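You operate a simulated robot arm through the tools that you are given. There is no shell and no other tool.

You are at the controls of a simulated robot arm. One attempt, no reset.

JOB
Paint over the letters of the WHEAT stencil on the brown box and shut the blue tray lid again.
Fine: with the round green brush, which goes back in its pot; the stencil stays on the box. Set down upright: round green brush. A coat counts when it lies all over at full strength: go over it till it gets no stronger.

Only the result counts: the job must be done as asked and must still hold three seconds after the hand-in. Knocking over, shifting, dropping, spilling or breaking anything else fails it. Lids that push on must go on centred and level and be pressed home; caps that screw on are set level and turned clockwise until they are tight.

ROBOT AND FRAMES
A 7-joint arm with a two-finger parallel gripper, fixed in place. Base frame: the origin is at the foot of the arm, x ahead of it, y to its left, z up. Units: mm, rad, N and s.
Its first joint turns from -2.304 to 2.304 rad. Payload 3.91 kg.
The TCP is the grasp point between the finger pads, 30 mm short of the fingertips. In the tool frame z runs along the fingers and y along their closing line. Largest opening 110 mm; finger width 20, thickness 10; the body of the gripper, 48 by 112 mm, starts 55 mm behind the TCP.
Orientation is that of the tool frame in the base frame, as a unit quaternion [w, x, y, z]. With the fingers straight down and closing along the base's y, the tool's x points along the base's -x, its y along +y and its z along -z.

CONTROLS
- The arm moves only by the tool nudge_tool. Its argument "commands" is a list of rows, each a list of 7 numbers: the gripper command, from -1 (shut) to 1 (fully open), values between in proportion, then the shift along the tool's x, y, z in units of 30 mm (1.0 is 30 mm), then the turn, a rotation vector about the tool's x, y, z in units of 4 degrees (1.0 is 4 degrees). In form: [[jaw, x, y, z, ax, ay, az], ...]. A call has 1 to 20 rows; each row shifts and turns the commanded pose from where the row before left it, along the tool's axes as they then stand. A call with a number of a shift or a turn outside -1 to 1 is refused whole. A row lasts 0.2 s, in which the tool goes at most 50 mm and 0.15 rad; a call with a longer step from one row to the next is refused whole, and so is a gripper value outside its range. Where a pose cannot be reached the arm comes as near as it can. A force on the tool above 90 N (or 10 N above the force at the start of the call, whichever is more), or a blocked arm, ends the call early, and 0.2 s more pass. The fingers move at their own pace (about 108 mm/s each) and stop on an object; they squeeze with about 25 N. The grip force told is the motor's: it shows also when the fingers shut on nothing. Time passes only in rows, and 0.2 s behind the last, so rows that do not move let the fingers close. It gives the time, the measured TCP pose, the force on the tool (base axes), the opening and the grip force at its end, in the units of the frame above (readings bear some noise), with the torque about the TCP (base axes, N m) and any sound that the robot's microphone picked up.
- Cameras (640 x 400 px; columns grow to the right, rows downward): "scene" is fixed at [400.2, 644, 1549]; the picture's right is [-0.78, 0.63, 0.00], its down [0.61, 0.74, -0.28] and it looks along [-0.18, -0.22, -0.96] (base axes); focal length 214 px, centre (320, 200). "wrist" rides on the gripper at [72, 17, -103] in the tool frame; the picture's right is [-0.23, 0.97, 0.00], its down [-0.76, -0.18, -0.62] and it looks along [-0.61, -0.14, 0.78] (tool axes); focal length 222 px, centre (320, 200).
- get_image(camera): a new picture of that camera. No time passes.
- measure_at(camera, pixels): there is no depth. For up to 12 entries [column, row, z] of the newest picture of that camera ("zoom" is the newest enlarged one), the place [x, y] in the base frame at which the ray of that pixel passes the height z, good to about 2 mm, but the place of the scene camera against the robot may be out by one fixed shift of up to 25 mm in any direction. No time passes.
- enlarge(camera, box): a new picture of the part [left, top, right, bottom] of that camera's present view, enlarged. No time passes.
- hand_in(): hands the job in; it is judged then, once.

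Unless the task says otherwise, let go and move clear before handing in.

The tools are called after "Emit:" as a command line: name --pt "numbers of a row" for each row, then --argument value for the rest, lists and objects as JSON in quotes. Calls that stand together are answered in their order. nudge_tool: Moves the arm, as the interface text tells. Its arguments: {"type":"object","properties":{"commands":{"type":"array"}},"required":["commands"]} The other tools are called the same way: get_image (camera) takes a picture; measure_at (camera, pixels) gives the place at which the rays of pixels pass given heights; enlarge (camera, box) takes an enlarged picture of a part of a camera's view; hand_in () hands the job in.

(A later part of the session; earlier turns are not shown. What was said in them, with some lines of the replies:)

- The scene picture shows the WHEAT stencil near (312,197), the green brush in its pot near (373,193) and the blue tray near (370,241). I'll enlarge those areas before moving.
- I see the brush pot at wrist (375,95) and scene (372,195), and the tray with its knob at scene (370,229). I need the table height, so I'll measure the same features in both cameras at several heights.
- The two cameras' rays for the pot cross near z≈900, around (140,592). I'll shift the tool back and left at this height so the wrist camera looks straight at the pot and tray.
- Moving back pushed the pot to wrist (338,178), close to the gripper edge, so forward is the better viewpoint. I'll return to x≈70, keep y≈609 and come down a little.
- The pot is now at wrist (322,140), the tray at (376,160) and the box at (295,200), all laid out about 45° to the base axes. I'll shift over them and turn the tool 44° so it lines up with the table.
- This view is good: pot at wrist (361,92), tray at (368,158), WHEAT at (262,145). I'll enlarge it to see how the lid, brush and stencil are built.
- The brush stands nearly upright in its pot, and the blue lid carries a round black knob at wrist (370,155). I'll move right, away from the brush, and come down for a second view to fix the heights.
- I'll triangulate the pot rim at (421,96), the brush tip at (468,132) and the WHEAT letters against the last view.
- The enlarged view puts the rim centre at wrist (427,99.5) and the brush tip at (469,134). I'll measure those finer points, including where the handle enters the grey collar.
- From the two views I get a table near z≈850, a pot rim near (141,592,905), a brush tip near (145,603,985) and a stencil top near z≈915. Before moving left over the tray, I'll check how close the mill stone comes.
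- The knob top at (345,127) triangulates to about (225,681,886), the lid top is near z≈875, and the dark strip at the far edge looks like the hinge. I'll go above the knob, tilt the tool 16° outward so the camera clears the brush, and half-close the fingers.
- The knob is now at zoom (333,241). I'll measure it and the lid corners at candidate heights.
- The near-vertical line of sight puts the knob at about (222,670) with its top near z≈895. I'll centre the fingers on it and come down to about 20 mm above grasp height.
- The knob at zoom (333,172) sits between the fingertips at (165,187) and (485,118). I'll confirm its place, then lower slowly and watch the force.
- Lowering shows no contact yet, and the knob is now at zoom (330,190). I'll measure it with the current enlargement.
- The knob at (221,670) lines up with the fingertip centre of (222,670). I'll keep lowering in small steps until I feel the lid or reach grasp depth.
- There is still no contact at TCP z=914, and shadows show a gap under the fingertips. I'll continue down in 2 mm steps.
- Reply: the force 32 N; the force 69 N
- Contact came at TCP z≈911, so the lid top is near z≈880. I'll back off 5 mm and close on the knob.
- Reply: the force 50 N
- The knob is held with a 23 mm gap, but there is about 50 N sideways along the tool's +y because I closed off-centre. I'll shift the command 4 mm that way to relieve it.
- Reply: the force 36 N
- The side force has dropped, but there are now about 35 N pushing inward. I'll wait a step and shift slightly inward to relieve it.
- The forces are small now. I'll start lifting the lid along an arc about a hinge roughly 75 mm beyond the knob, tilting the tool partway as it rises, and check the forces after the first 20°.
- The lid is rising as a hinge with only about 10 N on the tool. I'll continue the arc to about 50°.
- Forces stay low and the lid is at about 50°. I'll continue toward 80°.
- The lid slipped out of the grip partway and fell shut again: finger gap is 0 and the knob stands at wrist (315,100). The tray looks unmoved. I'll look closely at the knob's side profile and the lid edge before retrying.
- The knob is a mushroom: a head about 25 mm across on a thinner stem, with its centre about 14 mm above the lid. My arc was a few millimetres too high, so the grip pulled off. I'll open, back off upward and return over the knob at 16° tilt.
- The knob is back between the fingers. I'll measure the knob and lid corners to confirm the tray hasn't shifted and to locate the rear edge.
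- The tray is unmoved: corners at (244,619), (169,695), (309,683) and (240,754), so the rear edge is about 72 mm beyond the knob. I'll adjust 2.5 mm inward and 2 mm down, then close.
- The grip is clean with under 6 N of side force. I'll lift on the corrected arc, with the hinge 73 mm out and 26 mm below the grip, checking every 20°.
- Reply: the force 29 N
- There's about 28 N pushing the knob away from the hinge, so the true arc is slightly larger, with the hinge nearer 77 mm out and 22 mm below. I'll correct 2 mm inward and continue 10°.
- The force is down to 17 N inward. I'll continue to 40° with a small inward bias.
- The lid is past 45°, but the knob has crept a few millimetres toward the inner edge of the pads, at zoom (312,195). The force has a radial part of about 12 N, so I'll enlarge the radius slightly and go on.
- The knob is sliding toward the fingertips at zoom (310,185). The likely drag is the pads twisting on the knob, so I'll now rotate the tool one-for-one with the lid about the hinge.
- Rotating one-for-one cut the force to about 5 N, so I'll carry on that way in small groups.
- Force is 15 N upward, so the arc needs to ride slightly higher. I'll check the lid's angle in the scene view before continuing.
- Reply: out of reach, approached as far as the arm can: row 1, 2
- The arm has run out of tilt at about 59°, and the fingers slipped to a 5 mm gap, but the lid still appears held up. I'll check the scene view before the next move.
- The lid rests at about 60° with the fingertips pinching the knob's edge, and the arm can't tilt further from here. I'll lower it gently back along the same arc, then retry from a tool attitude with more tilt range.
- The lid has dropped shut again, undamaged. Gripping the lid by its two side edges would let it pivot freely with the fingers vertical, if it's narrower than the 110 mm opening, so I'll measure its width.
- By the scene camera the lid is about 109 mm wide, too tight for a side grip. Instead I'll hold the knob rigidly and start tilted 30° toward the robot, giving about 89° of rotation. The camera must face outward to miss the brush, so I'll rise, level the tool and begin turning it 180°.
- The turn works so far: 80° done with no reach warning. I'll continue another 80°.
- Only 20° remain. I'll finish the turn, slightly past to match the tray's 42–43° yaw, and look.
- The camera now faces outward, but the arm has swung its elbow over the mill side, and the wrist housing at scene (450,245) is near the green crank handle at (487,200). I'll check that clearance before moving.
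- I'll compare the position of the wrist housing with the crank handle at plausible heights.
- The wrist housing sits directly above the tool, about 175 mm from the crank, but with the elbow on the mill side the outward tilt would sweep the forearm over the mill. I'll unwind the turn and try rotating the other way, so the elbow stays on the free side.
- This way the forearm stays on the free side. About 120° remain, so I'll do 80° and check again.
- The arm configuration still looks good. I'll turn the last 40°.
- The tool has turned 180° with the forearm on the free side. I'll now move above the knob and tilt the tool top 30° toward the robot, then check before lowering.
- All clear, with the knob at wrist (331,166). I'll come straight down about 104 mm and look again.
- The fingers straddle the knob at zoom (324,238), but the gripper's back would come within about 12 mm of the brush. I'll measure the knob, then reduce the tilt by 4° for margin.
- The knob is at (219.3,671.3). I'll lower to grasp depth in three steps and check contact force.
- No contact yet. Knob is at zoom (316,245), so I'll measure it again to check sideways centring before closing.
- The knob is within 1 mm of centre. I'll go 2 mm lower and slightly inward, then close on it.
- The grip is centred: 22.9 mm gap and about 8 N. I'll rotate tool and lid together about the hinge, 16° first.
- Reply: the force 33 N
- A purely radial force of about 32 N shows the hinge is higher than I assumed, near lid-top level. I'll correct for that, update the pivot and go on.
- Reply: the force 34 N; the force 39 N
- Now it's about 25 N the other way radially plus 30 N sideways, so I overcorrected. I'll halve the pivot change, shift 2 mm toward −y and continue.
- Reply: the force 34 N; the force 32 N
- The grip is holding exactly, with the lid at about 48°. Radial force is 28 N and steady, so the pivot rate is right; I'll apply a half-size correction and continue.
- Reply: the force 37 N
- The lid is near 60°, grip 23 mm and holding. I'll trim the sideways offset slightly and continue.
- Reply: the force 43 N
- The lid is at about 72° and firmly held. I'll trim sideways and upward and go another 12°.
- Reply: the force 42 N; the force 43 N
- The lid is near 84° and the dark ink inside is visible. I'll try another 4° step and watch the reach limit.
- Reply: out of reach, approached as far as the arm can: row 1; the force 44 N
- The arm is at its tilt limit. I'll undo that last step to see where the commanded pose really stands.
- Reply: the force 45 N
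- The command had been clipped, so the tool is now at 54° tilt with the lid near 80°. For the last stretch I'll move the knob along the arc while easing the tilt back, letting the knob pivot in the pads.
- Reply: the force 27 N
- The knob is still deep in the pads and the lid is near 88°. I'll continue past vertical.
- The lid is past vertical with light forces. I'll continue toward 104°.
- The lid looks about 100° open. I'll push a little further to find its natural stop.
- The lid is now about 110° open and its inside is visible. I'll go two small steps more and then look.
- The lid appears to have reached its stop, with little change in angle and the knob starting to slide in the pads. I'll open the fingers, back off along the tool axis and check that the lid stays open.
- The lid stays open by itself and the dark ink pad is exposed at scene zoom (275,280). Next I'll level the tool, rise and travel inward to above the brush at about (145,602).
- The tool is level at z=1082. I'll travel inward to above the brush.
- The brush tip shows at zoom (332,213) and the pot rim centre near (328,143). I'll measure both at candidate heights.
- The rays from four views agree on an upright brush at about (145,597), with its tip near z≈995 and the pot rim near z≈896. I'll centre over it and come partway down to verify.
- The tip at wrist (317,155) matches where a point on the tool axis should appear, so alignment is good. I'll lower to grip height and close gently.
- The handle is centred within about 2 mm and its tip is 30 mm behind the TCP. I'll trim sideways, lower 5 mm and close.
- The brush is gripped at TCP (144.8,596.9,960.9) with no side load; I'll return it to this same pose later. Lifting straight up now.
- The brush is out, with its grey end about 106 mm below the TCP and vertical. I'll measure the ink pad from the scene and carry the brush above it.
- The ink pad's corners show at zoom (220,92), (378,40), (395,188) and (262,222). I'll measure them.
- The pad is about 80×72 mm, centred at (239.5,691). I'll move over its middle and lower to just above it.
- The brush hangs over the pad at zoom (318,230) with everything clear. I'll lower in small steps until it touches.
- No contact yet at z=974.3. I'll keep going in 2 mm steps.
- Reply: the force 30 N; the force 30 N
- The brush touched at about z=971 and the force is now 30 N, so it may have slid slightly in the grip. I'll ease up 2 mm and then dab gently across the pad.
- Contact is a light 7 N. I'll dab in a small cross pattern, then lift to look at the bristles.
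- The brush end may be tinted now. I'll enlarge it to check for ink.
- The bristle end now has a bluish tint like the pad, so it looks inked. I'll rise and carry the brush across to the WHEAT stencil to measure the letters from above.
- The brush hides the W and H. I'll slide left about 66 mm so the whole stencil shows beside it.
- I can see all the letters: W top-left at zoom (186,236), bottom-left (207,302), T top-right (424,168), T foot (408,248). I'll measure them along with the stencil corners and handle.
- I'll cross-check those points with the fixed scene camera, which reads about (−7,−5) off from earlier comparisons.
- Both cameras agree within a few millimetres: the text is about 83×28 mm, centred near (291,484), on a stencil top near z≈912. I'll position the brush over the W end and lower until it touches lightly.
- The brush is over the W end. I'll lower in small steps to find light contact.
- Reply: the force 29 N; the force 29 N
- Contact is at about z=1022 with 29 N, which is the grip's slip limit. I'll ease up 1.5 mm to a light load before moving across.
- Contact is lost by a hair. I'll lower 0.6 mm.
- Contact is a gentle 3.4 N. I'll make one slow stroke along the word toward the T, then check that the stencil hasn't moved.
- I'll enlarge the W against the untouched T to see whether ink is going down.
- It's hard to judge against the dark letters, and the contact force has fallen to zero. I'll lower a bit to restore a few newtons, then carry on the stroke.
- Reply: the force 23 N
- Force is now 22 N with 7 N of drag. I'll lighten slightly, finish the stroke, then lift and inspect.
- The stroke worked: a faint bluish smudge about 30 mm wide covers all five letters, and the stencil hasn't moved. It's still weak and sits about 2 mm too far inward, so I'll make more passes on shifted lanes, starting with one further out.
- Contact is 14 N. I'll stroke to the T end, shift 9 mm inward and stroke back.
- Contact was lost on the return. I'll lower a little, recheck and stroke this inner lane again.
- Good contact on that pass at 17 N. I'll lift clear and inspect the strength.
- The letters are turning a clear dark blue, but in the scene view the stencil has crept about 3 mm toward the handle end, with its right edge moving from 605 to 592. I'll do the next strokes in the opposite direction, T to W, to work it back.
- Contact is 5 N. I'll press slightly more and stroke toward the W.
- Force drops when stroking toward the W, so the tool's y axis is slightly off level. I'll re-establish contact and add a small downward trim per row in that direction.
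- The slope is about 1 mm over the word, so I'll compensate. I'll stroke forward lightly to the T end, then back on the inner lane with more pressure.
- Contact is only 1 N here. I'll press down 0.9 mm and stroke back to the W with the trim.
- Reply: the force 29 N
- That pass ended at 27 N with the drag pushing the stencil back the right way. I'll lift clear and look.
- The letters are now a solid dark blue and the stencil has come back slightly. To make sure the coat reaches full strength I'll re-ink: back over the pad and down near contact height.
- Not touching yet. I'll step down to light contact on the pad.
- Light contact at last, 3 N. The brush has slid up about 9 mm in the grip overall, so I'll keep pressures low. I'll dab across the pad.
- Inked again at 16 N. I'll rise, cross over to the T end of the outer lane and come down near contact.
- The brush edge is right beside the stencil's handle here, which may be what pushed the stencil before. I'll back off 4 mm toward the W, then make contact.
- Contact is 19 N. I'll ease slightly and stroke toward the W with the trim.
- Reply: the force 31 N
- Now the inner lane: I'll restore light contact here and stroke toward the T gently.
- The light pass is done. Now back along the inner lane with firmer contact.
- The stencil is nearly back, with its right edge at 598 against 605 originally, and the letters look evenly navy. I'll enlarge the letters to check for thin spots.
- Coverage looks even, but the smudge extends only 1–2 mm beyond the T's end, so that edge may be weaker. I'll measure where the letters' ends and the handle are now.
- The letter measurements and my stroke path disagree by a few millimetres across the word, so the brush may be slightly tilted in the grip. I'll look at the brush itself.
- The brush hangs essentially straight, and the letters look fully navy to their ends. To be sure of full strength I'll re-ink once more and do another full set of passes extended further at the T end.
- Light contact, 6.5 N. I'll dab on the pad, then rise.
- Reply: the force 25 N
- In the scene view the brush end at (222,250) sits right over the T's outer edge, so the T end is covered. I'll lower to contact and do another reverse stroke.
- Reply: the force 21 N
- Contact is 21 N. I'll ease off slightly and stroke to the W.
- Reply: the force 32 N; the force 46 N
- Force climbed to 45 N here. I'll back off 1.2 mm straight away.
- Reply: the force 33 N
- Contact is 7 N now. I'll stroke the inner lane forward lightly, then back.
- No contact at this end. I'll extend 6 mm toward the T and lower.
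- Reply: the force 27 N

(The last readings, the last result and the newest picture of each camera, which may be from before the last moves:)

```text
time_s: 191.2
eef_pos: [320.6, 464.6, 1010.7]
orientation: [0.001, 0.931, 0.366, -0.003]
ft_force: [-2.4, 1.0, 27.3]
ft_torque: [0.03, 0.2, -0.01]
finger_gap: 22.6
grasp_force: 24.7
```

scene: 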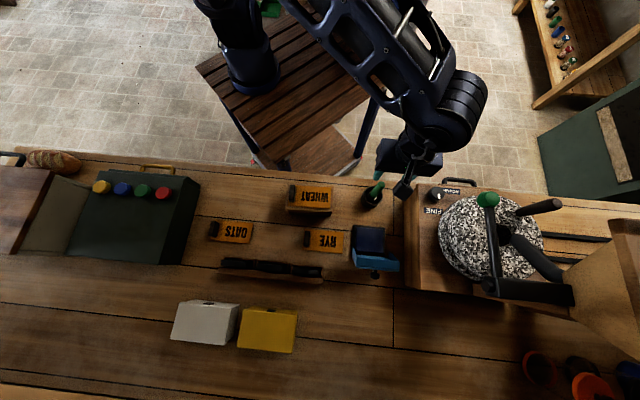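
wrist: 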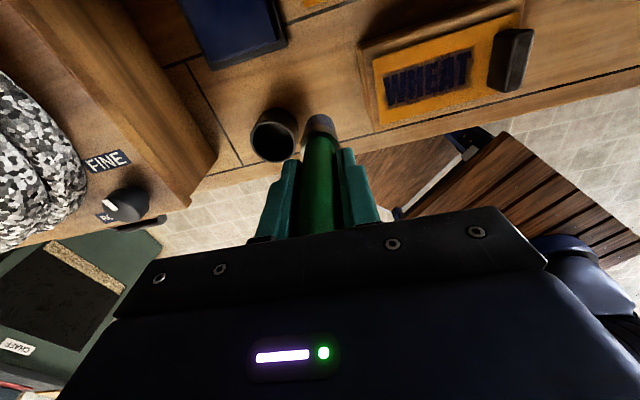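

A bit heavy at 27 N. I'll ease up and stroke back to the W, then lift and inspect.

Emit:
nudge_tool --pt "-1 0 0 -0.02 0 0 0" --pt "-1 -0.02 -0.33 0.002 0 0 0" --pt "-1 -0.02 -0.33 0.002 0 0 0" --pt "-1 -0.02 -0.33 0.002 0 0 0" --pt "-1 -0.02 -0.33 0.002 0 0 0" --pt "-1 -0.02 -0.33 0.002 0 0 0" --pt "-1 -0.02 -0.33 0.002 0 0 0" --pt "-1 -0.02 -0.33 0.002 0 0 0" --pt "-1 -0.02 -0.2 0.002 0 0 0" --pt "-1 0 0 0 0 0 0"

Emit:
nudge_tool --pt "-1 0 0 -0.95 0 0 0" --pt "-1 0 -1 -0.95 0 0 0" --pt "-1 0 -1 0 0 0 0" --pt "-1 0 -0.4 0 0 0 0" --pt "-1 0 0 0 0 0 0"

Emit:
enlarge --camera "wrist" --box '[360, 40, 460, 150]'

Emit:
enlarge --camera "scene" --box '[290, 180, 330, 210]'

Emit:
enlarge --camera "scene" --box '[300, 188, 330, 206]'

```text
time_s: 193.4
eef_pos: [264.7, 516.9, 1011.6]
orientation: [0.0, 0.931, 0.365, -0.003]
ft_force: [11.1, -5.6, 40.5]
ft_torque: [-0.38, -0.72, 0.0]
finger_gap: 23.2
grasp_force: 25.3
```

```text
time_s: 194.6
eef_pos: [216.7, 570.9, 1069.0]
orientation: [0.001, 0.931, 0.365, -0.004]
ft_force: [-0.4, 0.2, -0.5]
ft_torque: [0.0, -0.01, 0.0]
finger_gap: 22.8
grasp_force: 24.6
```

```text
3.64 times, centred on (410, 95) of wrist
```

zoom: 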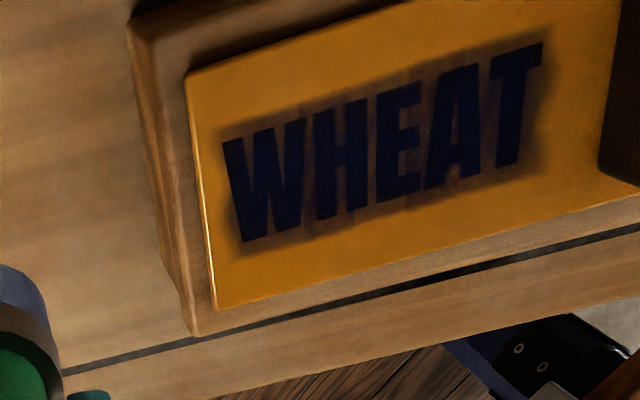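

```text
13.33 times, centred on (310, 195) of scene
```

zoom: 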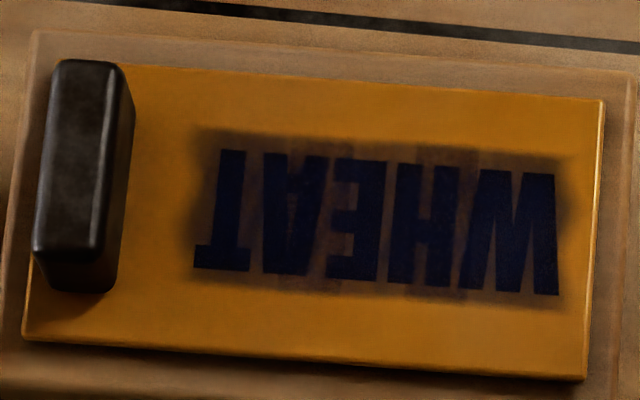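

```text
16.00 times, centred on (315, 197) of scene
```

zoom: 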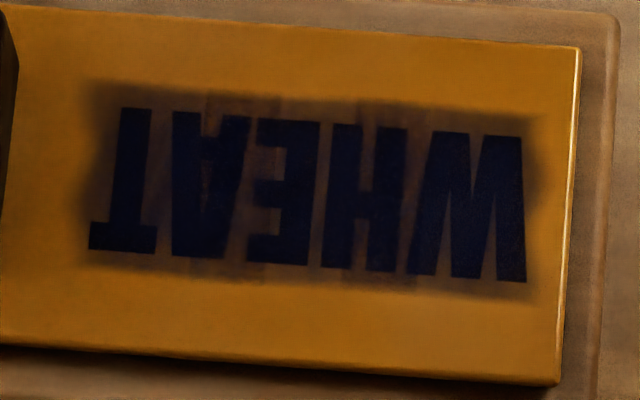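

The letters and smudge look the same as before this round, so the coat is no longer getting stronger, and the stencil is back at its original place with its right edge at 604. Now I'll carry the brush back over its pot.

Emit:
nudge_tool --pt "-1 -0.39 -0.756 0 0 0 0" --pt "-1 -0.39 -0.756 0 0 0 0" --pt "-1 -0.39 -0.756 0 0 0 0" --pt "-1 0 0 0 0 0 0"

Emit:
enlarge --camera "wrist" --box '[220, 40, 420, 220]'

Emit:
enlarge --camera "scene" --box '[330, 140, 430, 240]'

```text
time_s: 195.6
eef_pos: [143.3, 596.4, 1068.0]
orientation: [0.002, 0.931, 0.365, -0.003]
ft_force: [1.1, -0.4, -1.5]
ft_torque: [0.01, 0.0, -0.01]
finger_gap: 22.6
grasp_force: 25.3
```

```text
2.22 times, centred on (320, 130) of wrist
```

zoom: 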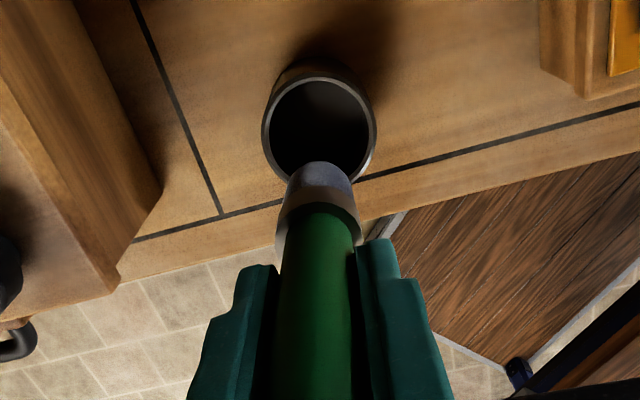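

```text
4.00 times, centred on (380, 190) of scene
```

zoom: 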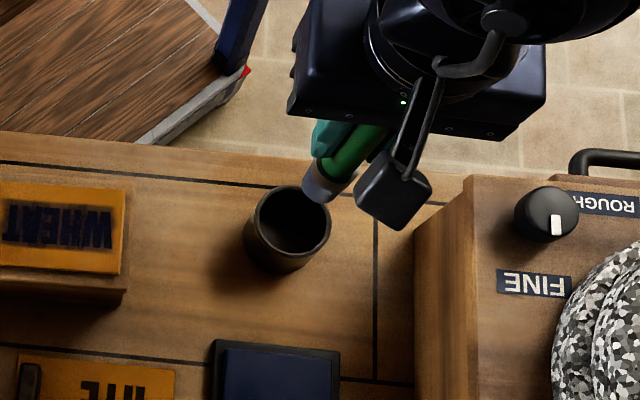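

The pot rim at zoom (318,130) looks just as it did after the lift, so alignment is preserved. I'll lower until the brush end is near the rim and check again.

Emit:
nudge_tool --pt "-1 0 0 0.75 0 0 0" --pt "-1 0 0 0.75 0 0 0" --pt "-1 0 0 0.65 0 0 0" --pt "-1 0 0 0 0 0 0"

Emit:
enlarge --camera "wrist" --box '[220, 40, 420, 220]'

Emit:
enlarge --camera "scene" --box '[340, 150, 410, 220]'

```text
time_s: 196.6
eef_pos: [143.2, 595.3, 1002.7]
orientation: [0.001, 0.931, 0.365, -0.003]
ft_force: [-0.3, 0.8, -0.2]
ft_torque: [-0.01, -0.03, -0.06]
finger_gap: 22.4
grasp_force: 25.1
```

```text
2.22 times, centred on (320, 130) of wrist
```

zoom: 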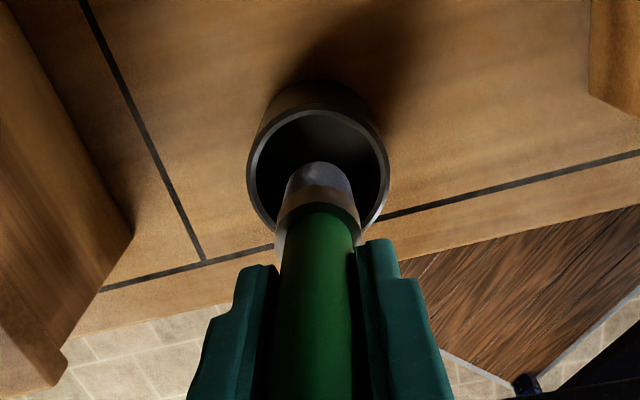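

```text
5.71 times, centred on (375, 185) of scene
```

zoom: 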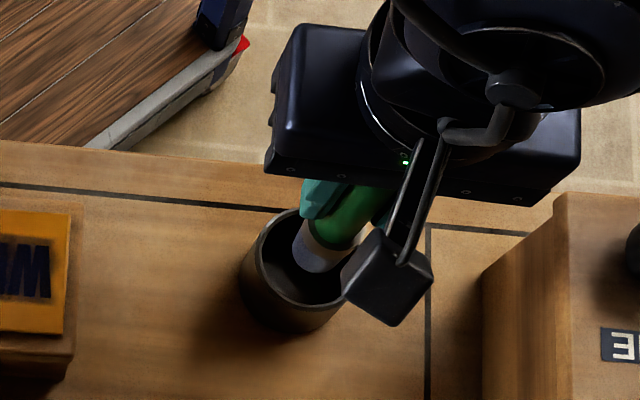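

Brush end is entering the pot, centred side to side. I'll nudge 2 mm outward to match the original pose and lower toward the floor of the pot.

Emit:
nudge_tool --pt "-1 0.06 0 0.4 0 0 0" --pt "-1 0 0 0.5 0 0 0" --pt "-1 0 0 0.5 0 0 0" --pt "-1 0 0 0.25 0 0 0" --pt "-1 0 0 0 0 0 0"

Emit:
enlarge --camera "wrist" --box '[220, 60, 420, 240]'

```text
time_s: 197.8
eef_pos: [143.5, 597.0, 953.6]
orientation: [0.002, 0.931, 0.365, -0.003]
ft_force: [0.2, 0.6, -0.9]
ft_torque: [0.01, -0.02, -0.02]
finger_gap: 22.6
grasp_force: 24.8
```

```text
2.22 times, centred on (320, 150) of wrist
```

zoom: 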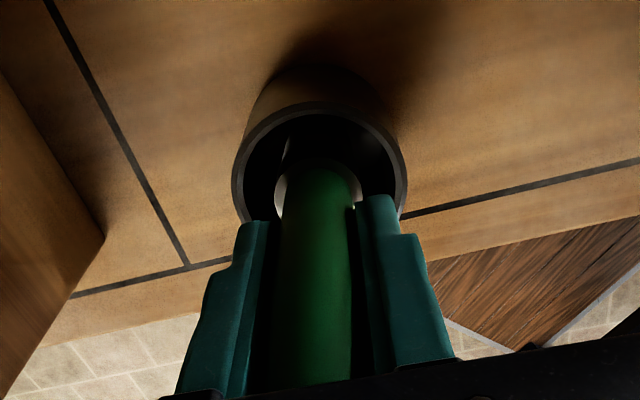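

No contact at 953.6, and the brush is well inside the pot. I'll step down until it just touches the floor.

Emit:
nudge_tool --pt "-1 0 0 0.1 0 0 0" --pt "-1 0 0 0 0 0 0"

Emit:
nudge_tool --pt "-1 0 0 0.07 0 0 0" --pt "-1 0 0 0 0 0 0"

Emit:
nudge_tool --pt "-1 0 0 0.05 0 0 0" --pt "-1 0 0 0 0 0 0"

```text
time_s: 198.4
eef_pos: [144.4, 596.7, 950.7]
orientation: [0.002, 0.931, 0.366, -0.003]
ft_force: [0.7, -0.9, -0.4]
ft_torque: [0.01, 0.0, -0.02]
finger_gap: 22.6
grasp_force: 25.0
```

```text
time_s: 199.0
eef_pos: [143.8, 595.9, 948.2]
orientation: [0.002, 0.931, 0.366, -0.003]
ft_force: [-0.7, 0.2, -0.2]
ft_torque: [-0.01, 0.01, 0.0]
finger_gap: 22.6
grasp_force: 25.0
```

```text
time_s: 199.6
eef_pos: [145.0, 596.9, 946.5]
orientation: [0.001, 0.931, 0.366, -0.004]
ft_force: [-0.2, -0.1, -0.7]
ft_torque: [0.01, 0.01, -0.01]
finger_gap: 22.6
grasp_force: 24.9
```

Emit:
nudge_tool --pt "-1 0 0 0.05 0 0 0" --pt "-1 0 0 0 0 0 0"

Emit:
nudge_tool --pt "-1 0 0 0.04 0 0 0" --pt "-1 0 0 0 0 0 0"

```text
time_s: 200.2
eef_pos: [145.5, 596.6, 945.1]
orientation: [0.001, 0.931, 0.365, -0.003]
ft_force: [-0.1, -0.2, -0.3]
ft_torque: [0.01, -0.01, 0.01]
finger_gap: 22.7
grasp_force: 24.9
```

```text
time_s: 200.8
eef_pos: [144.7, 595.9, 944.8]
orientation: [0.001, 0.931, 0.364, -0.004]
ft_force: [0.2, 0.1, 0.3]
ft_torque: [0.01, -0.02, -0.01]
finger_gap: 22.4
grasp_force: 24.8
```

Emit:
nudge_tool --pt "-1 0 0 0.04 0 0 0" --pt "-1 0 0 0 0 0 0"

Emit:
nudge_tool --pt "-1 0 0 0.03 0 0 0" --pt "-1 0 0 0 0 0 0"

```text
time_s: 201.4
eef_pos: [145.3, 596.3, 943.2]
orientation: [0.001, 0.931, 0.365, -0.003]
ft_force: [0.3, 0.1, -0.9]
ft_torque: [0.01, -0.04, 0.03]
finger_gap: 22.8
grasp_force: 25.0
```

```text
time_s: 202.0
eef_pos: [145.6, 596.6, 943.1]
orientation: [0.001, 0.931, 0.364, -0.003]
ft_force: [2.3, -0.1, 10.4]
ft_torque: [-0.06, -0.03, 0.0]
finger_gap: 22.9
grasp_force: 24.5
```

The brush touches the pot floor with 10 N. I'll open the fingers in stages to release it upright, then rise straight up.

Emit:
nudge_tool --pt "-1 0 0 -0.02 0 0 0" --pt "-0.55 0 0 0 0 0 0" --pt "-0.5 0 0 0 0 0 0" --pt "-0.3 0 0 0 0 0 0" --pt "0 0 0 0 0 0 0" --pt "0 0 0 0 0 0 0"

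Emit:
enlarge --camera "wrist" --box '[220, 60, 420, 240]'

```text
time_s: 203.4
eef_pos: [143.5, 596.4, 943.6]
orientation: [0.002, 0.931, 0.365, -0.004]
ft_force: [0.3, -0.2, 0.1]
ft_torque: [-0.02, 0.01, -0.01]
finger_gap: 54.8
grasp_force: 0.1
```

```text
2.22 times, centred on (320, 150) of wrist
```

zoom: 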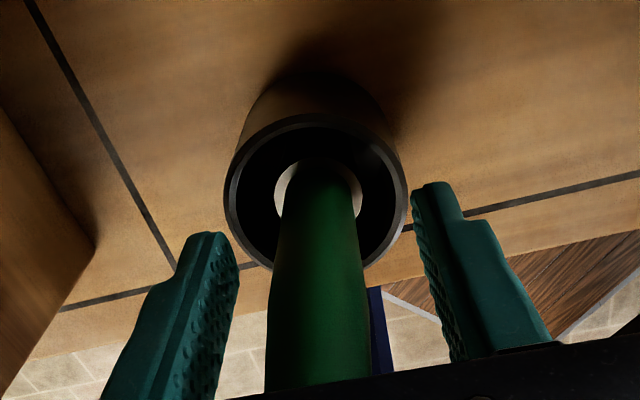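

The brush stands upright in the pot, free of the fingers. I'll rise straight up and look.

Emit:
nudge_tool --pt "0 0 0 -0.5 0 0 0" --pt "0 0 0 -0.9 0 0 0" --pt "0 0 0 -0.9 0 0 0" --pt "0 0 0 -0.9 0 0 0" --pt "0 0 0 -0.9 0 0 0" --pt "0 0 0 -0.5 0 0 0" --pt "0 0 0 0 0 0 0"

Emit:
enlarge --camera "scene" --box '[330, 150, 430, 280]'

Emit:
get_image --camera "wrist"

```text
time_s: 205.0
eef_pos: [146.1, 597.1, 1083.1]
orientation: [0.001, 0.931, 0.365, -0.003]
ft_force: [0.1, -0.3, 0.0]
ft_torque: [-0.01, 0.02, 0.02]
finger_gap: 55.1
grasp_force: 0.0
```

```text
3.08 times, centred on (380, 215) of scene
```

zoom: 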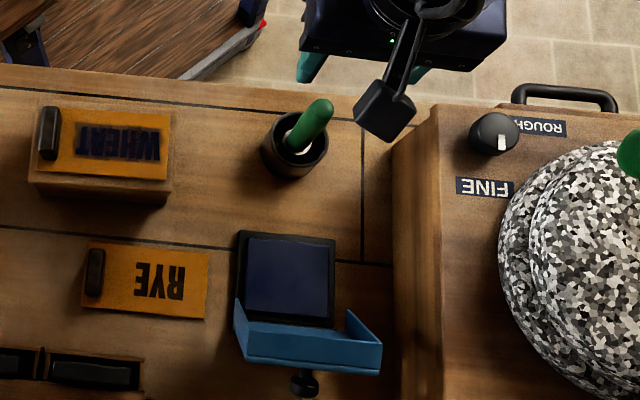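

```text
taken
```

wrist: 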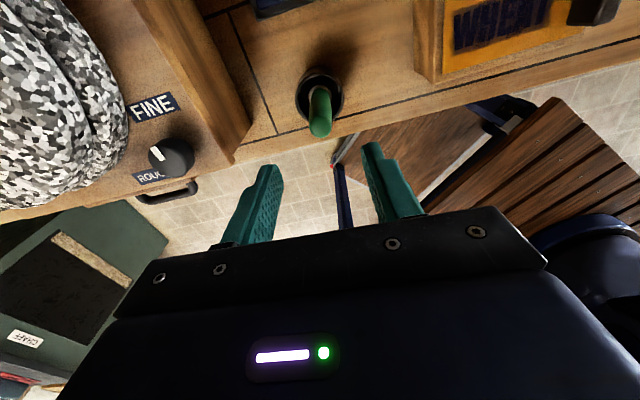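

The brush is back in its pot, upright, just like the start. Next is the lid: I'll close the fingers, travel over the tray to its far side behind the open lid, and check before lowering.

Emit:
nudge_tool --pt "-1 0.993 -0.017 0 0 0 0" --pt "-1 0.993 -0.017 0 0 0 0" --pt "-1 0.993 -0.017 0 0 0 0" --pt "-1 0.993 -0.017 0 0 0 0" --pt "-1 0.993 -0.017 0 0 0 0" --pt "-1 0.993 -0.017 0 0 0 0" --pt "-1 0.993 -0.017 0 0 0 0" --pt "-1 0.993 -0.017 0 0 0 0" --pt "-1 0.993 -0.017 0 0 0 0" --pt "-1 0 0 0 0 0 0"

Emit:
get_image --camera "wrist"

Emit:
get_image --camera "scene"

```text
time_s: 207.2
eef_pos: [340.2, 782.5, 1074.6]
orientation: [0.002, 0.931, 0.366, -0.003]
ft_force: [0.3, -0.5, 0.0]
ft_torque: [0.04, -0.04, 0.01]
finger_gap: 0.1
grasp_force: 25.2
```

```text
taken
```

wrist: 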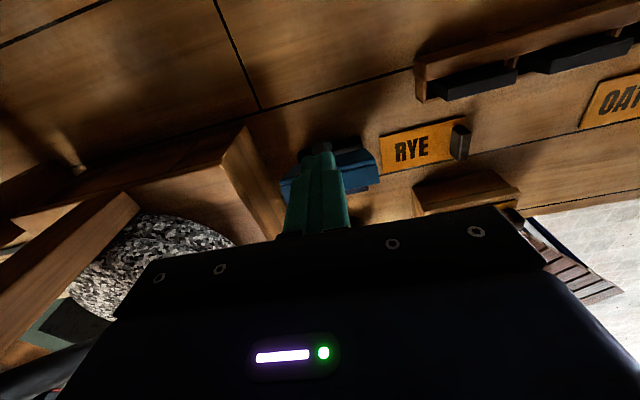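

```text
taken
```

scene: 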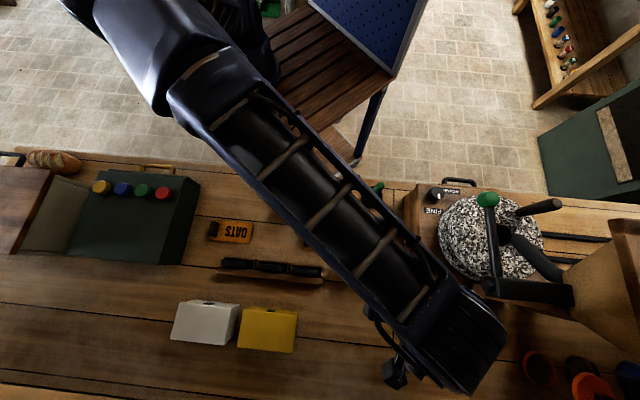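

I'm aligned behind the lid, about 20 mm beyond the knob. I'll lower the closed fingers to knob height.

Emit:
nudge_tool --pt "-1 0 0 0.93 0 0 0" --pt "-1 0 0 0.93 0 0 0" --pt "-1 0 0 0.93 0 0 0" --pt "-1 0 0 0.9 0 0 0" --pt "-1 0 0 0 0 0 0"

Emit:
get_image --camera "wrist"

Emit:
enlarge --camera "wrist" --box '[230, 70, 420, 240]'

Emit:
enlarge --camera "scene" --box '[330, 190, 430, 290]'

```text
time_s: 208.4
eef_pos: [340.6, 782.9, 967.1]
orientation: [0.001, 0.931, 0.365, -0.004]
ft_force: [0.9, -0.6, -0.2]
ft_torque: [0.0, -0.03, -0.02]
finger_gap: 0.1
grasp_force: 24.4
```

```text
taken
```

wrist: 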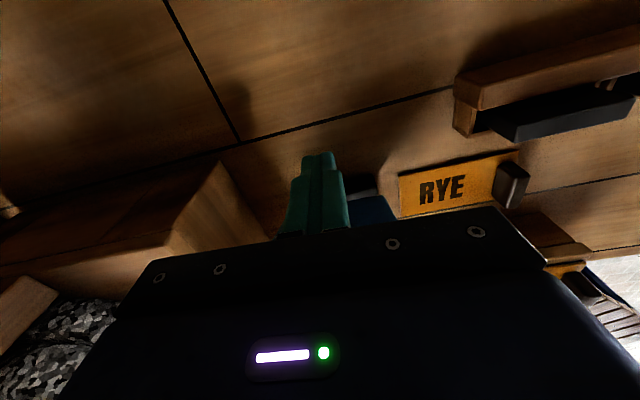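

```text
2.35 times, centred on (325, 155) of wrist
```

zoom: 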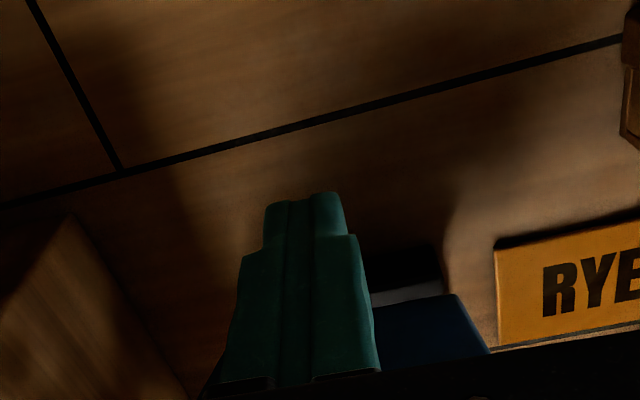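

```text
4.00 times, centred on (380, 240) of scene
```

zoom: 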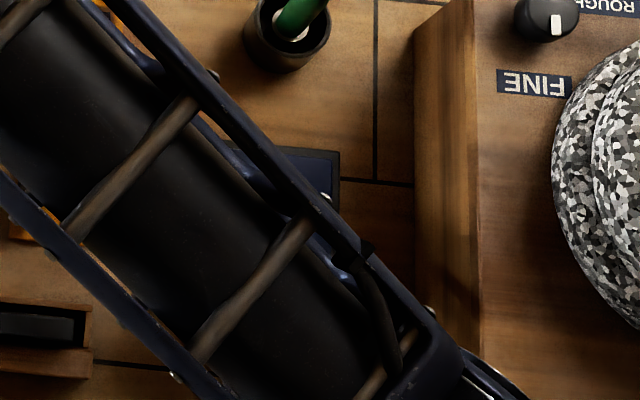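

Clear so far, at knob height. I'll push inward slowly and watch for contact force.

Emit:
nudge_tool --pt "-1 -0.3 0 0 0 0 0" --pt "-1 -0.3 0 0 0 0 0" --pt "-1 -0.2 0 0 0 0 0" --pt "-1 0 0 0 0 0 0"

Emit:
nudge_tool --pt "-1 -0.3 0 0 0 0 0" --pt "-1 -0.2 0 0 0 0 0" --pt "-1 0 0 0 0 0 0"

Emit:
enlarge --camera "wrist" --box '[230, 70, 420, 240]'

```text
time_s: 209.4
eef_pos: [320.9, 765.6, 968.0]
orientation: [0.001, 0.931, 0.364, -0.004]
ft_force: [0.1, 0.3, -0.1]
ft_torque: [-0.02, 0.01, -0.02]
finger_gap: 0.3
grasp_force: 25.0
```

```text
time_s: 210.2
eef_pos: [309.9, 756.7, 969.3]
orientation: [0.001, 0.931, 0.365, -0.003]
ft_force: [3.2, 0.4, 6.9]
ft_torque: [-0.03, 0.08, 0.03]
finger_gap: 0.0
grasp_force: 24.9
```

```text
2.35 times, centred on (325, 155) of wrist
```

zoom: 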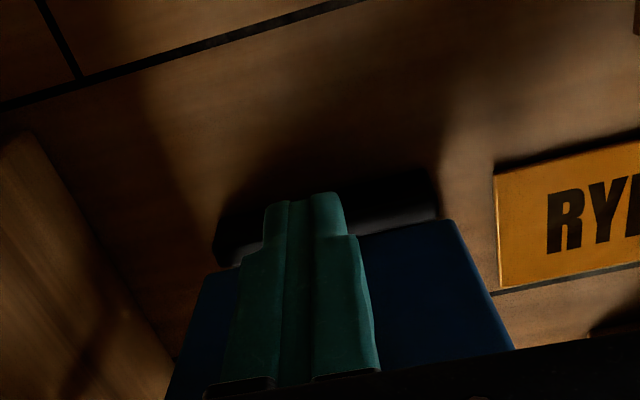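

I touched with 7 N upward, so the fingertip is riding on top of the knob, which sits lower than I estimated. I'll back out, go 22 mm lower and push on the knob's end instead.

Emit:
nudge_tool --pt "-1 0 0 -0.1 0 0 0" --pt "-1 0.9 0 0 0 0 0" --pt "-1 0.5 0 0 0 0 0" --pt "-1 0 0 0.85 0 0 0" --pt "-1 0 0 0 0 0 0"

Emit:
enlarge --camera "wrist" --box '[230, 70, 420, 240]'

Emit:
nudge_tool --pt "-1 -0.4 0 0 0 0 0" --pt "-1 -0.3 0 0 0 0 0" --pt "-1 0 0 0 0 0 0"

```text
time_s: 211.4
eef_pos: [340.7, 784.8, 945.4]
orientation: [0.001, 0.931, 0.366, -0.003]
ft_force: [-0.5, 0.4, 0.9]
ft_torque: [0.01, 0.01, 0.0]
finger_gap: 0.1
grasp_force: 25.3
```

```text
2.35 times, centred on (325, 155) of wrist
```

zoom: 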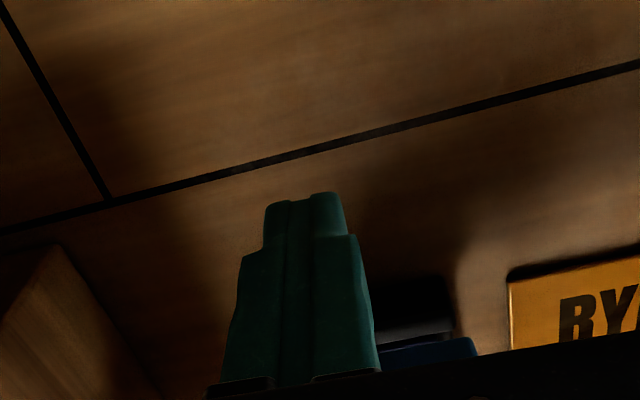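

```text
time_s: 212.2
eef_pos: [325.3, 770.4, 944.7]
orientation: [0.001, 0.931, 0.365, -0.003]
ft_force: [0.0, -0.1, 0.5]
ft_torque: [0.01, 0.02, 0.01]
finger_gap: 0.0
grasp_force: 25.0
```

No contact yet. I'll continue pushing inward step by step.

Emit:
nudge_tool --pt "-1 -0.3 0 0 0 0 0" --pt "-1 -0.2 0 0 0 0 0" --pt "-1 0 0 0 0 0 0"

Emit:
nudge_tool --pt "-1 -0.3 0 0 0 0 0" --pt "-1 0 0 0 0 0 0"

Emit:
enlarge --camera "wrist" --box '[230, 70, 420, 240]'

```text
time_s: 213.0
eef_pos: [314.0, 760.3, 945.8]
orientation: [0.001, 0.931, 0.365, -0.002]
ft_force: [-0.2, -0.5, 0.3]
ft_torque: [-0.02, 0.01, 0.01]
finger_gap: 0.1
grasp_force: 25.0
```

```text
time_s: 213.6
eef_pos: [307.6, 754.0, 944.5]
orientation: [0.002, 0.931, 0.365, -0.003]
ft_force: [0.4, -0.1, -0.1]
ft_torque: [0.01, 0.0, 0.0]
finger_gap: 0.0
grasp_force: 25.0
```

```text
2.35 times, centred on (325, 155) of wrist
```

zoom: 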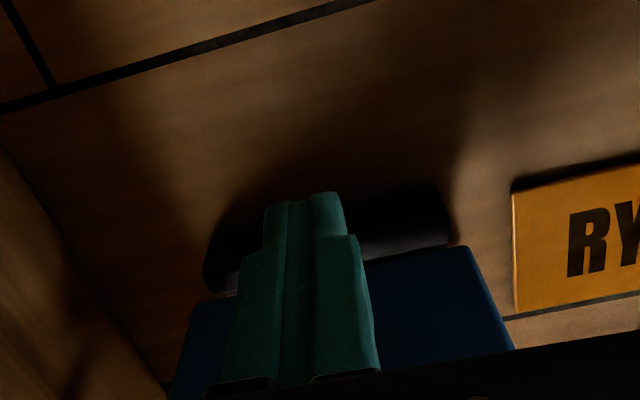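

There's still almost no force. I'll check the scene to see whether the lid is already moving.

Emit:
enlarge --camera "scene" --box '[340, 210, 420, 280]'

Emit:
enlarge --camera "wrist" --box '[280, 120, 400, 240]'

```text
5.71 times, centred on (380, 245) of scene
```

zoom: 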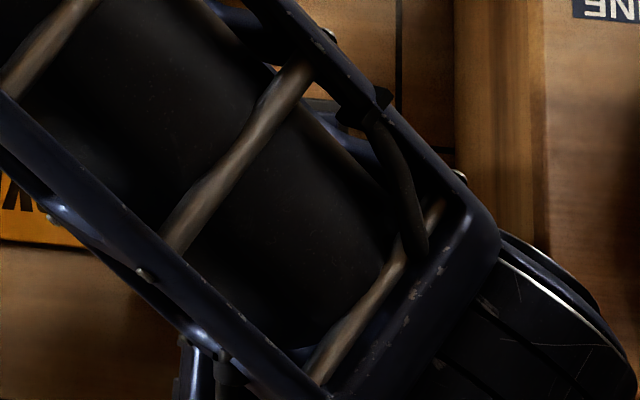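

```text
3.33 times, centred on (340, 180) of wrist
```

zoom: 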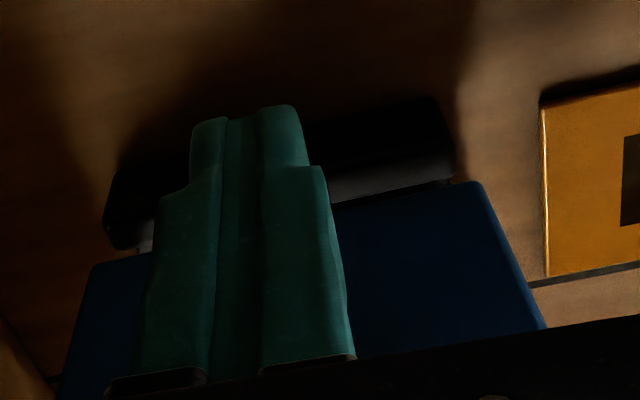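

The lid is hidden, but geometry says the fingers must already be carrying it at near-zero force. I'll keep pushing inward in small steps.

Emit:
nudge_tool --pt "-1 -0.27 0 0 0 0 0" --pt "-1 0 0 0 0 0 0"

Emit:
nudge_tool --pt "-1 -0.27 0 0 0 0 0" --pt "-1 0 0 0 0 0 0"

Emit:
enlarge --camera "wrist" --box '[230, 70, 420, 240]'

```text
time_s: 214.2
eef_pos: [301.1, 748.1, 945.6]
orientation: [0.002, 0.931, 0.366, -0.003]
ft_force: [-0.7, 0.6, 0.2]
ft_torque: [-0.01, -0.03, -0.02]
finger_gap: 0.1
grasp_force: 25.0
```

```text
time_s: 214.8
eef_pos: [297.2, 742.5, 945.6]
orientation: [0.001, 0.931, 0.365, -0.003]
ft_force: [0.0, -0.3, 0.2]
ft_torque: [-0.01, 0.0, -0.02]
finger_gap: 0.1
grasp_force: 25.0
```

```text
2.35 times, centred on (325, 155) of wrist
```

zoom: 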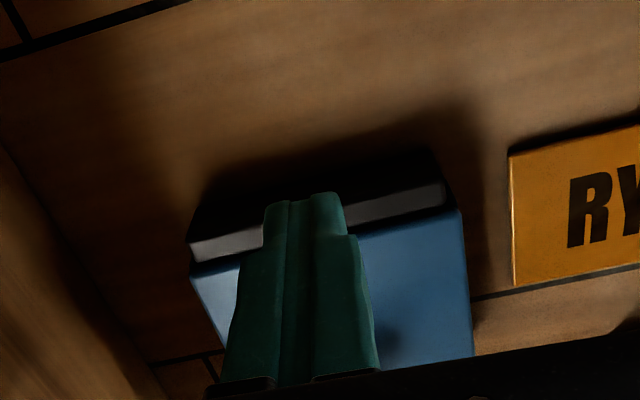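

The lid has gone over and shut: its bright blue top is now visible with the knob's shadow. I'll lift straight up and inspect.

Emit:
nudge_tool --pt "-1 0.5 0 -0.6 0 0 0" --pt "-1 0 0 -0.95 0 0 0" --pt "-1 0 0 -0.95 0 0 0" --pt "-1 0 0 -0.95 0 0 0" --pt "-1 0 0 0 0 0 0"

Emit:
get_image --camera "wrist"

Emit:
get_image --camera "scene"

Emit:
enlarge --camera "wrist" --box '[230, 70, 420, 240]'

```text
time_s: 216.0
eef_pos: [307.1, 754.4, 1049.6]
orientation: [0.002, 0.931, 0.365, -0.003]
ft_force: [0.3, -0.2, -0.1]
ft_torque: [-0.01, 0.0, 0.01]
finger_gap: 0.0
grasp_force: 25.2
```

```text
taken
```

wrist: 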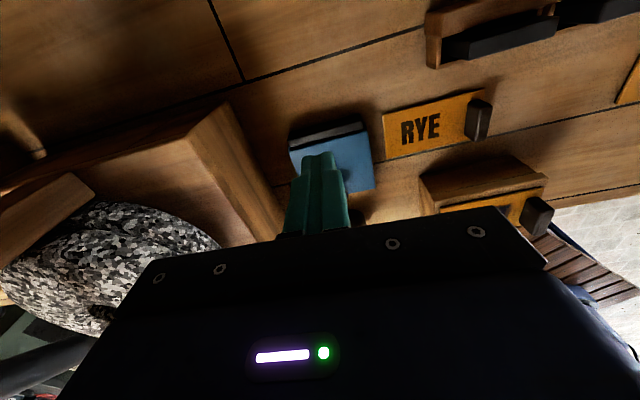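

```text
taken
```

scene: 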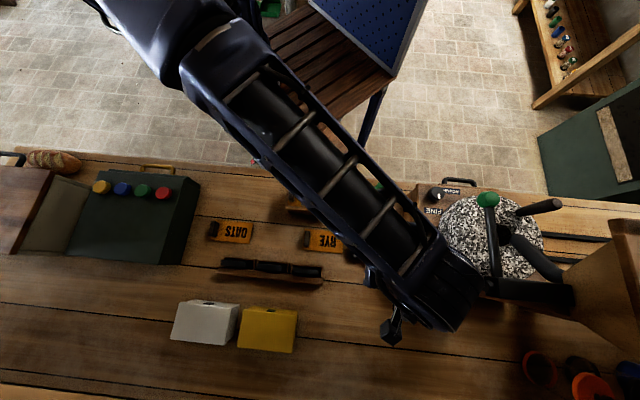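

```text
2.35 times, centred on (325, 155) of wrist
```

zoom: 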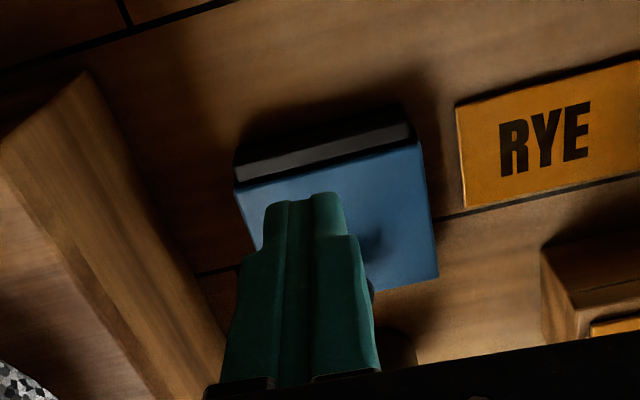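

The lid is down. I'll move over the knob with closed fingers and press it lightly to be sure it's fully home.

Emit:
nudge_tool --pt "-1 -1 0.015 0 0 0 0" --pt "-1 -1 0.015 0 0 0 0" --pt "-1 -1 0.015 0 0 0 0" --pt "-1 -1 0.015 0 0 0 0" --pt "-1 0 0 0.95 0 0 0" --pt "-1 0 0 0.95 0 0 0" --pt "-1 0 0 0.95 0 0 0" --pt "-1 0 0 0.6 0 0 0" --pt "-1 0 0 0 0 0 0"

Emit:
enlarge --camera "wrist" --box '[230, 70, 420, 240]'

Emit:
enlarge --camera "scene" --box '[330, 170, 430, 270]'

```text
time_s: 218.0
eef_pos: [221.9, 670.9, 945.7]
orientation: [0.0, 0.931, 0.366, -0.003]
ft_force: [0.4, -0.6, 0.5]
ft_torque: [-0.01, 0.03, -0.01]
finger_gap: 0.1
grasp_force: 24.7
```

```text
2.35 times, centred on (325, 155) of wrist
```

zoom: 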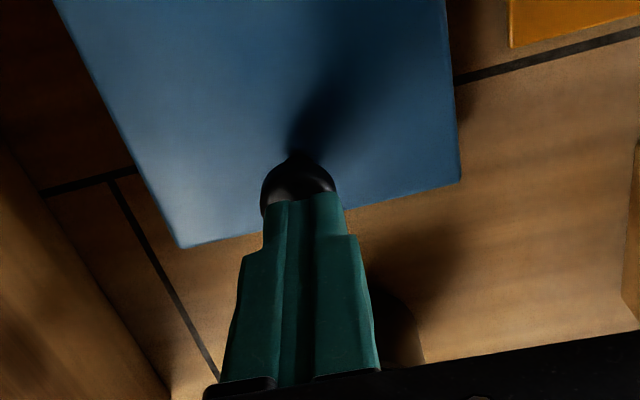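

```text
4.00 times, centred on (380, 220) of scene
```

zoom: 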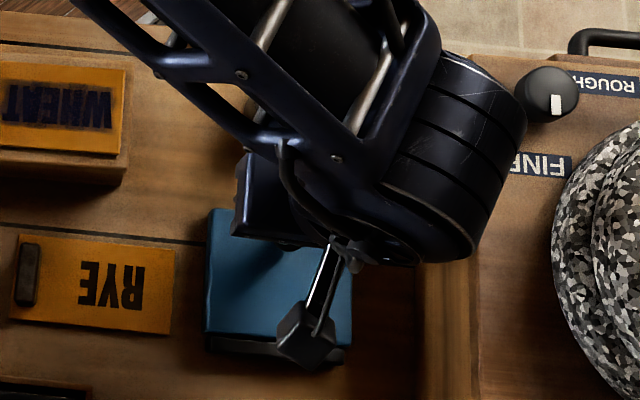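

The fingertips are over the knob with the lid flat beneath. I'll lower slowly until a light press registers.

Emit:
nudge_tool --pt "-1 0 0 0.2 0 0 0" --pt "-1 0 0 0.1 0 0 0" --pt "-1 0 0 0.1 0 0 0" --pt "-1 0 0 0 0 0 0"

Emit:
nudge_tool --pt "-1 0 0 0.07 0 0 0" --pt "-1 0 0 0.05 0 0 0" --pt "-1 0 0 0 0 0 0"

```text
time_s: 219.0
eef_pos: [220.5, 669.8, 937.5]
orientation: [0.0, 0.931, 0.365, -0.002]
ft_force: [4.2, -18.5, 56.9]
ft_torque: [-0.47, -0.06, 0.12]
finger_gap: 0.2
grasp_force: 25.0
```

```text
time_s: 219.5
eef_pos: [219.7, 671.9, 938.3]
orientation: [-0.001, 0.931, 0.365, -0.001]
ft_force: [2.6, -6.4, 34.5]
ft_torque: [-0.22, -0.02, -0.01]
finger_gap: 0.0
grasp_force: 24.9
stopped in row 2: the force on the tool passed its limit at 94 N (the readings are from after the stop); the commanded pose is now the measured one
```

Contact came at fingertip z≈908 and the push peaked at 94 N, so the lid is certainly pressed home. I'll back straight up now and verify the lid's position.

Emit:
nudge_tool --pt "-1 0 0 -0.5 0 0 0" --pt "-1 0 0 -0.9 0 0 0" --pt "-1 0 0 -0.9 0 0 0" --pt "-1 0 0 -0.9 0 0 0" --pt "-1 0 0 -0.9 0 0 0" --pt "-1 0 0 -0.9 0 0 0" --pt "-1 0 0 0 0 0 0"

Emit:
get_image --camera "wrist"

Emit:
enlarge --camera "wrist" --box '[220, 30, 440, 200]'

Emit:
get_image --camera "scene"

```text
time_s: 221.1
eef_pos: [221.6, 670.5, 1086.0]
orientation: [0.0, 0.931, 0.365, -0.002]
ft_force: [-0.1, 0.0, 0.4]
ft_torque: [0.02, 0.0, -0.01]
finger_gap: 0.3
grasp_force: 25.1
```

```text
taken
```

wrist: 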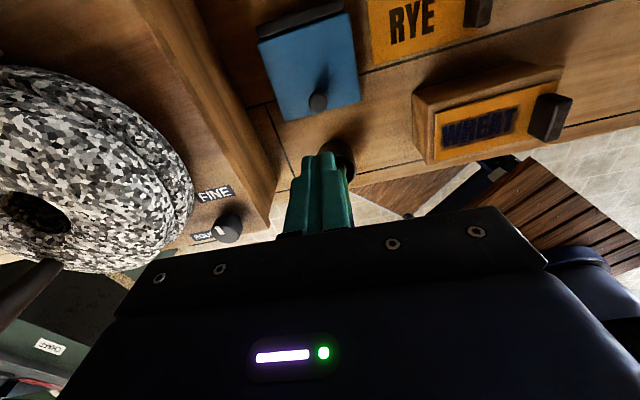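

```text
2.35 times, centred on (330, 115) of wrist
```

zoom: 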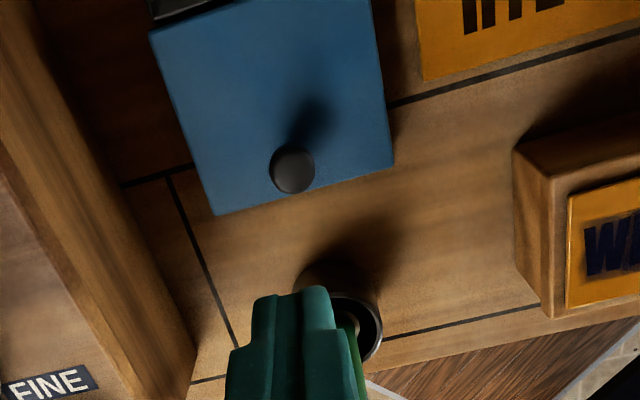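

```text
taken
```

scene: 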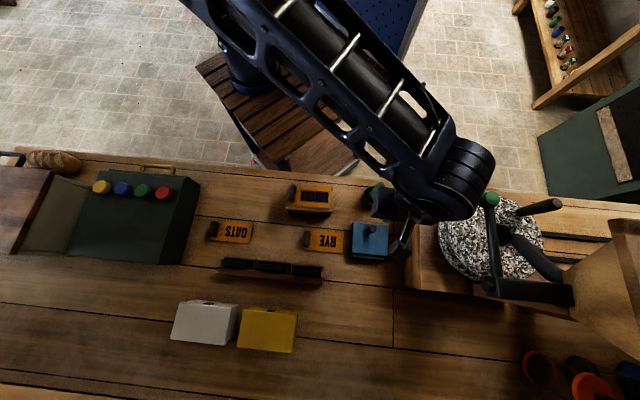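

The lid looks flat and shut. I'll measure its front corners against the original (169,695) and (244,619), and move the arm aside to see everything.

Emit:
measure_at --camera "zoom" --pixels '[[216, 214, 878], [394, 166, 878], [150, 35, 878]]'

Emit:
nudge_tool --pt "-1 -0.9 0 -0.8 0 0 0" --pt "-1 -0.9 0 -0.8 0 0 0" --pt "-1 -0.9 0 -0.8 0 0 0" --pt "-1 -0.9 0 -0.5 0 0 0" --pt "-1 -0.9 0 0 0 0 0" --pt "-1 -0.9 0 0 0 0 0" --pt "-1 0 0 0 0 0 0"

Emit:
get_image --camera "scene"

Emit:
enlarge --camera "scene" --box '[270, 160, 430, 270]'

```text
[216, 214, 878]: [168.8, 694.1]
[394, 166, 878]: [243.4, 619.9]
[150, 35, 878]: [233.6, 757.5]
```

```text
time_s: 222.7
eef_pos: [102.0, 563.9, 1170.3]
orientation: [0.0, 0.931, 0.365, -0.003]
ft_force: [1.4, 0.0, -0.3]
ft_torque: [0.02, -0.03, 0.01]
finger_gap: 0.0
grasp_force: 25.0
```

```text
taken
```

scene: 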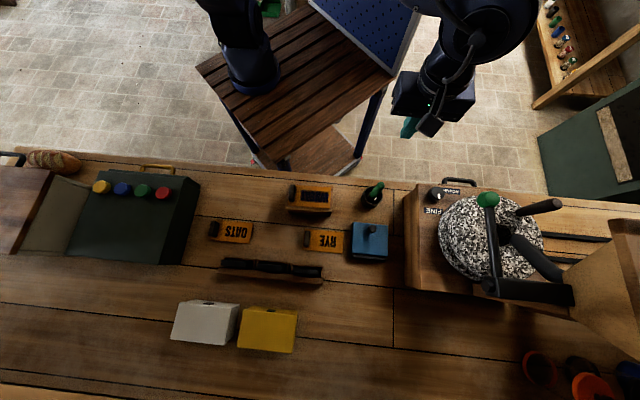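

```text
3.64 times, centred on (350, 215) of scene
```

zoom: 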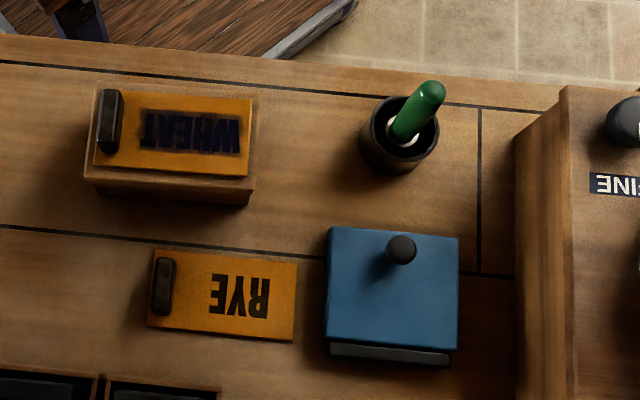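

The lid corners match their original positions, the brush stands upright in its pot and the stencil is on the box. I'll take one last close look at the letters before handing in.

Emit:
enlarge --camera "scene" --box '[298, 186, 328, 206]'

Emit:
get_image --camera "wrist"

```text
16.00 times, centred on (313, 196) of scene
```

zoom: 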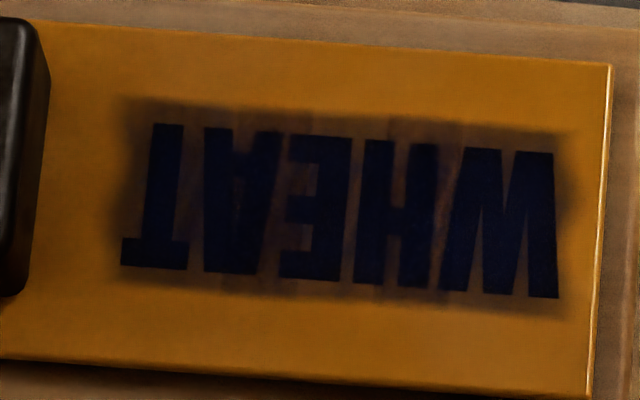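

```text
taken
```

wrist: 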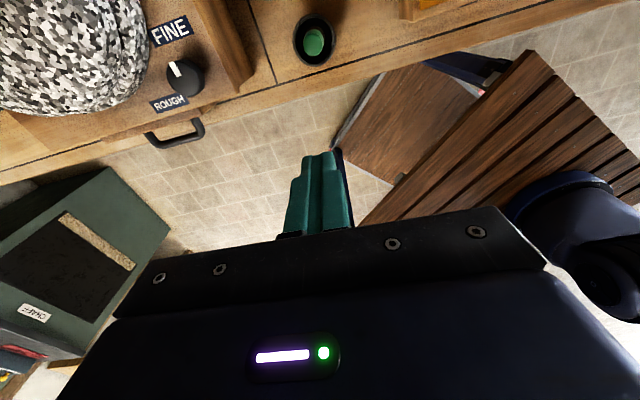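

All five letters are evenly navy with no change over the last round of passes. The brush is upright and centred in its pot at wrist (313,42), the lid is shut, and the arm is clear, so I'm handing in.

Emit:
hand_in

```text
The job is handed in.
```

The job is handed in: the WHEAT letters are painted over, the blue tray lid is shut, and the round green brush is back upright in its pot. I haven't seen the verdict.

- **Coat:** All five letters are evenly dark blue. I inked the brush three times, and the last round of passes made no visible difference, so I judged the coat at full strength by eye.
- **Stencil:** It crept about 3 mm on the box during the strokes. I worked it back, and it ended where it started as far as the pictures show.
- **Lid:** It slipped and fell shut twice before I got it open. At the end it dropped shut after I pushed it over from behind. I then pressed the knob to be sure, and that push peaked at 94 N, harder than intended. The lid corners measure within about 1 mm of where they started, and I saw no damage.
- **Brush:** It slid about 15 mm up in the grip while pressing. I allowed for that when setting it down, and it stands centred in its pot.

Nothing else on the table was knocked or moved as far as the pictures show.
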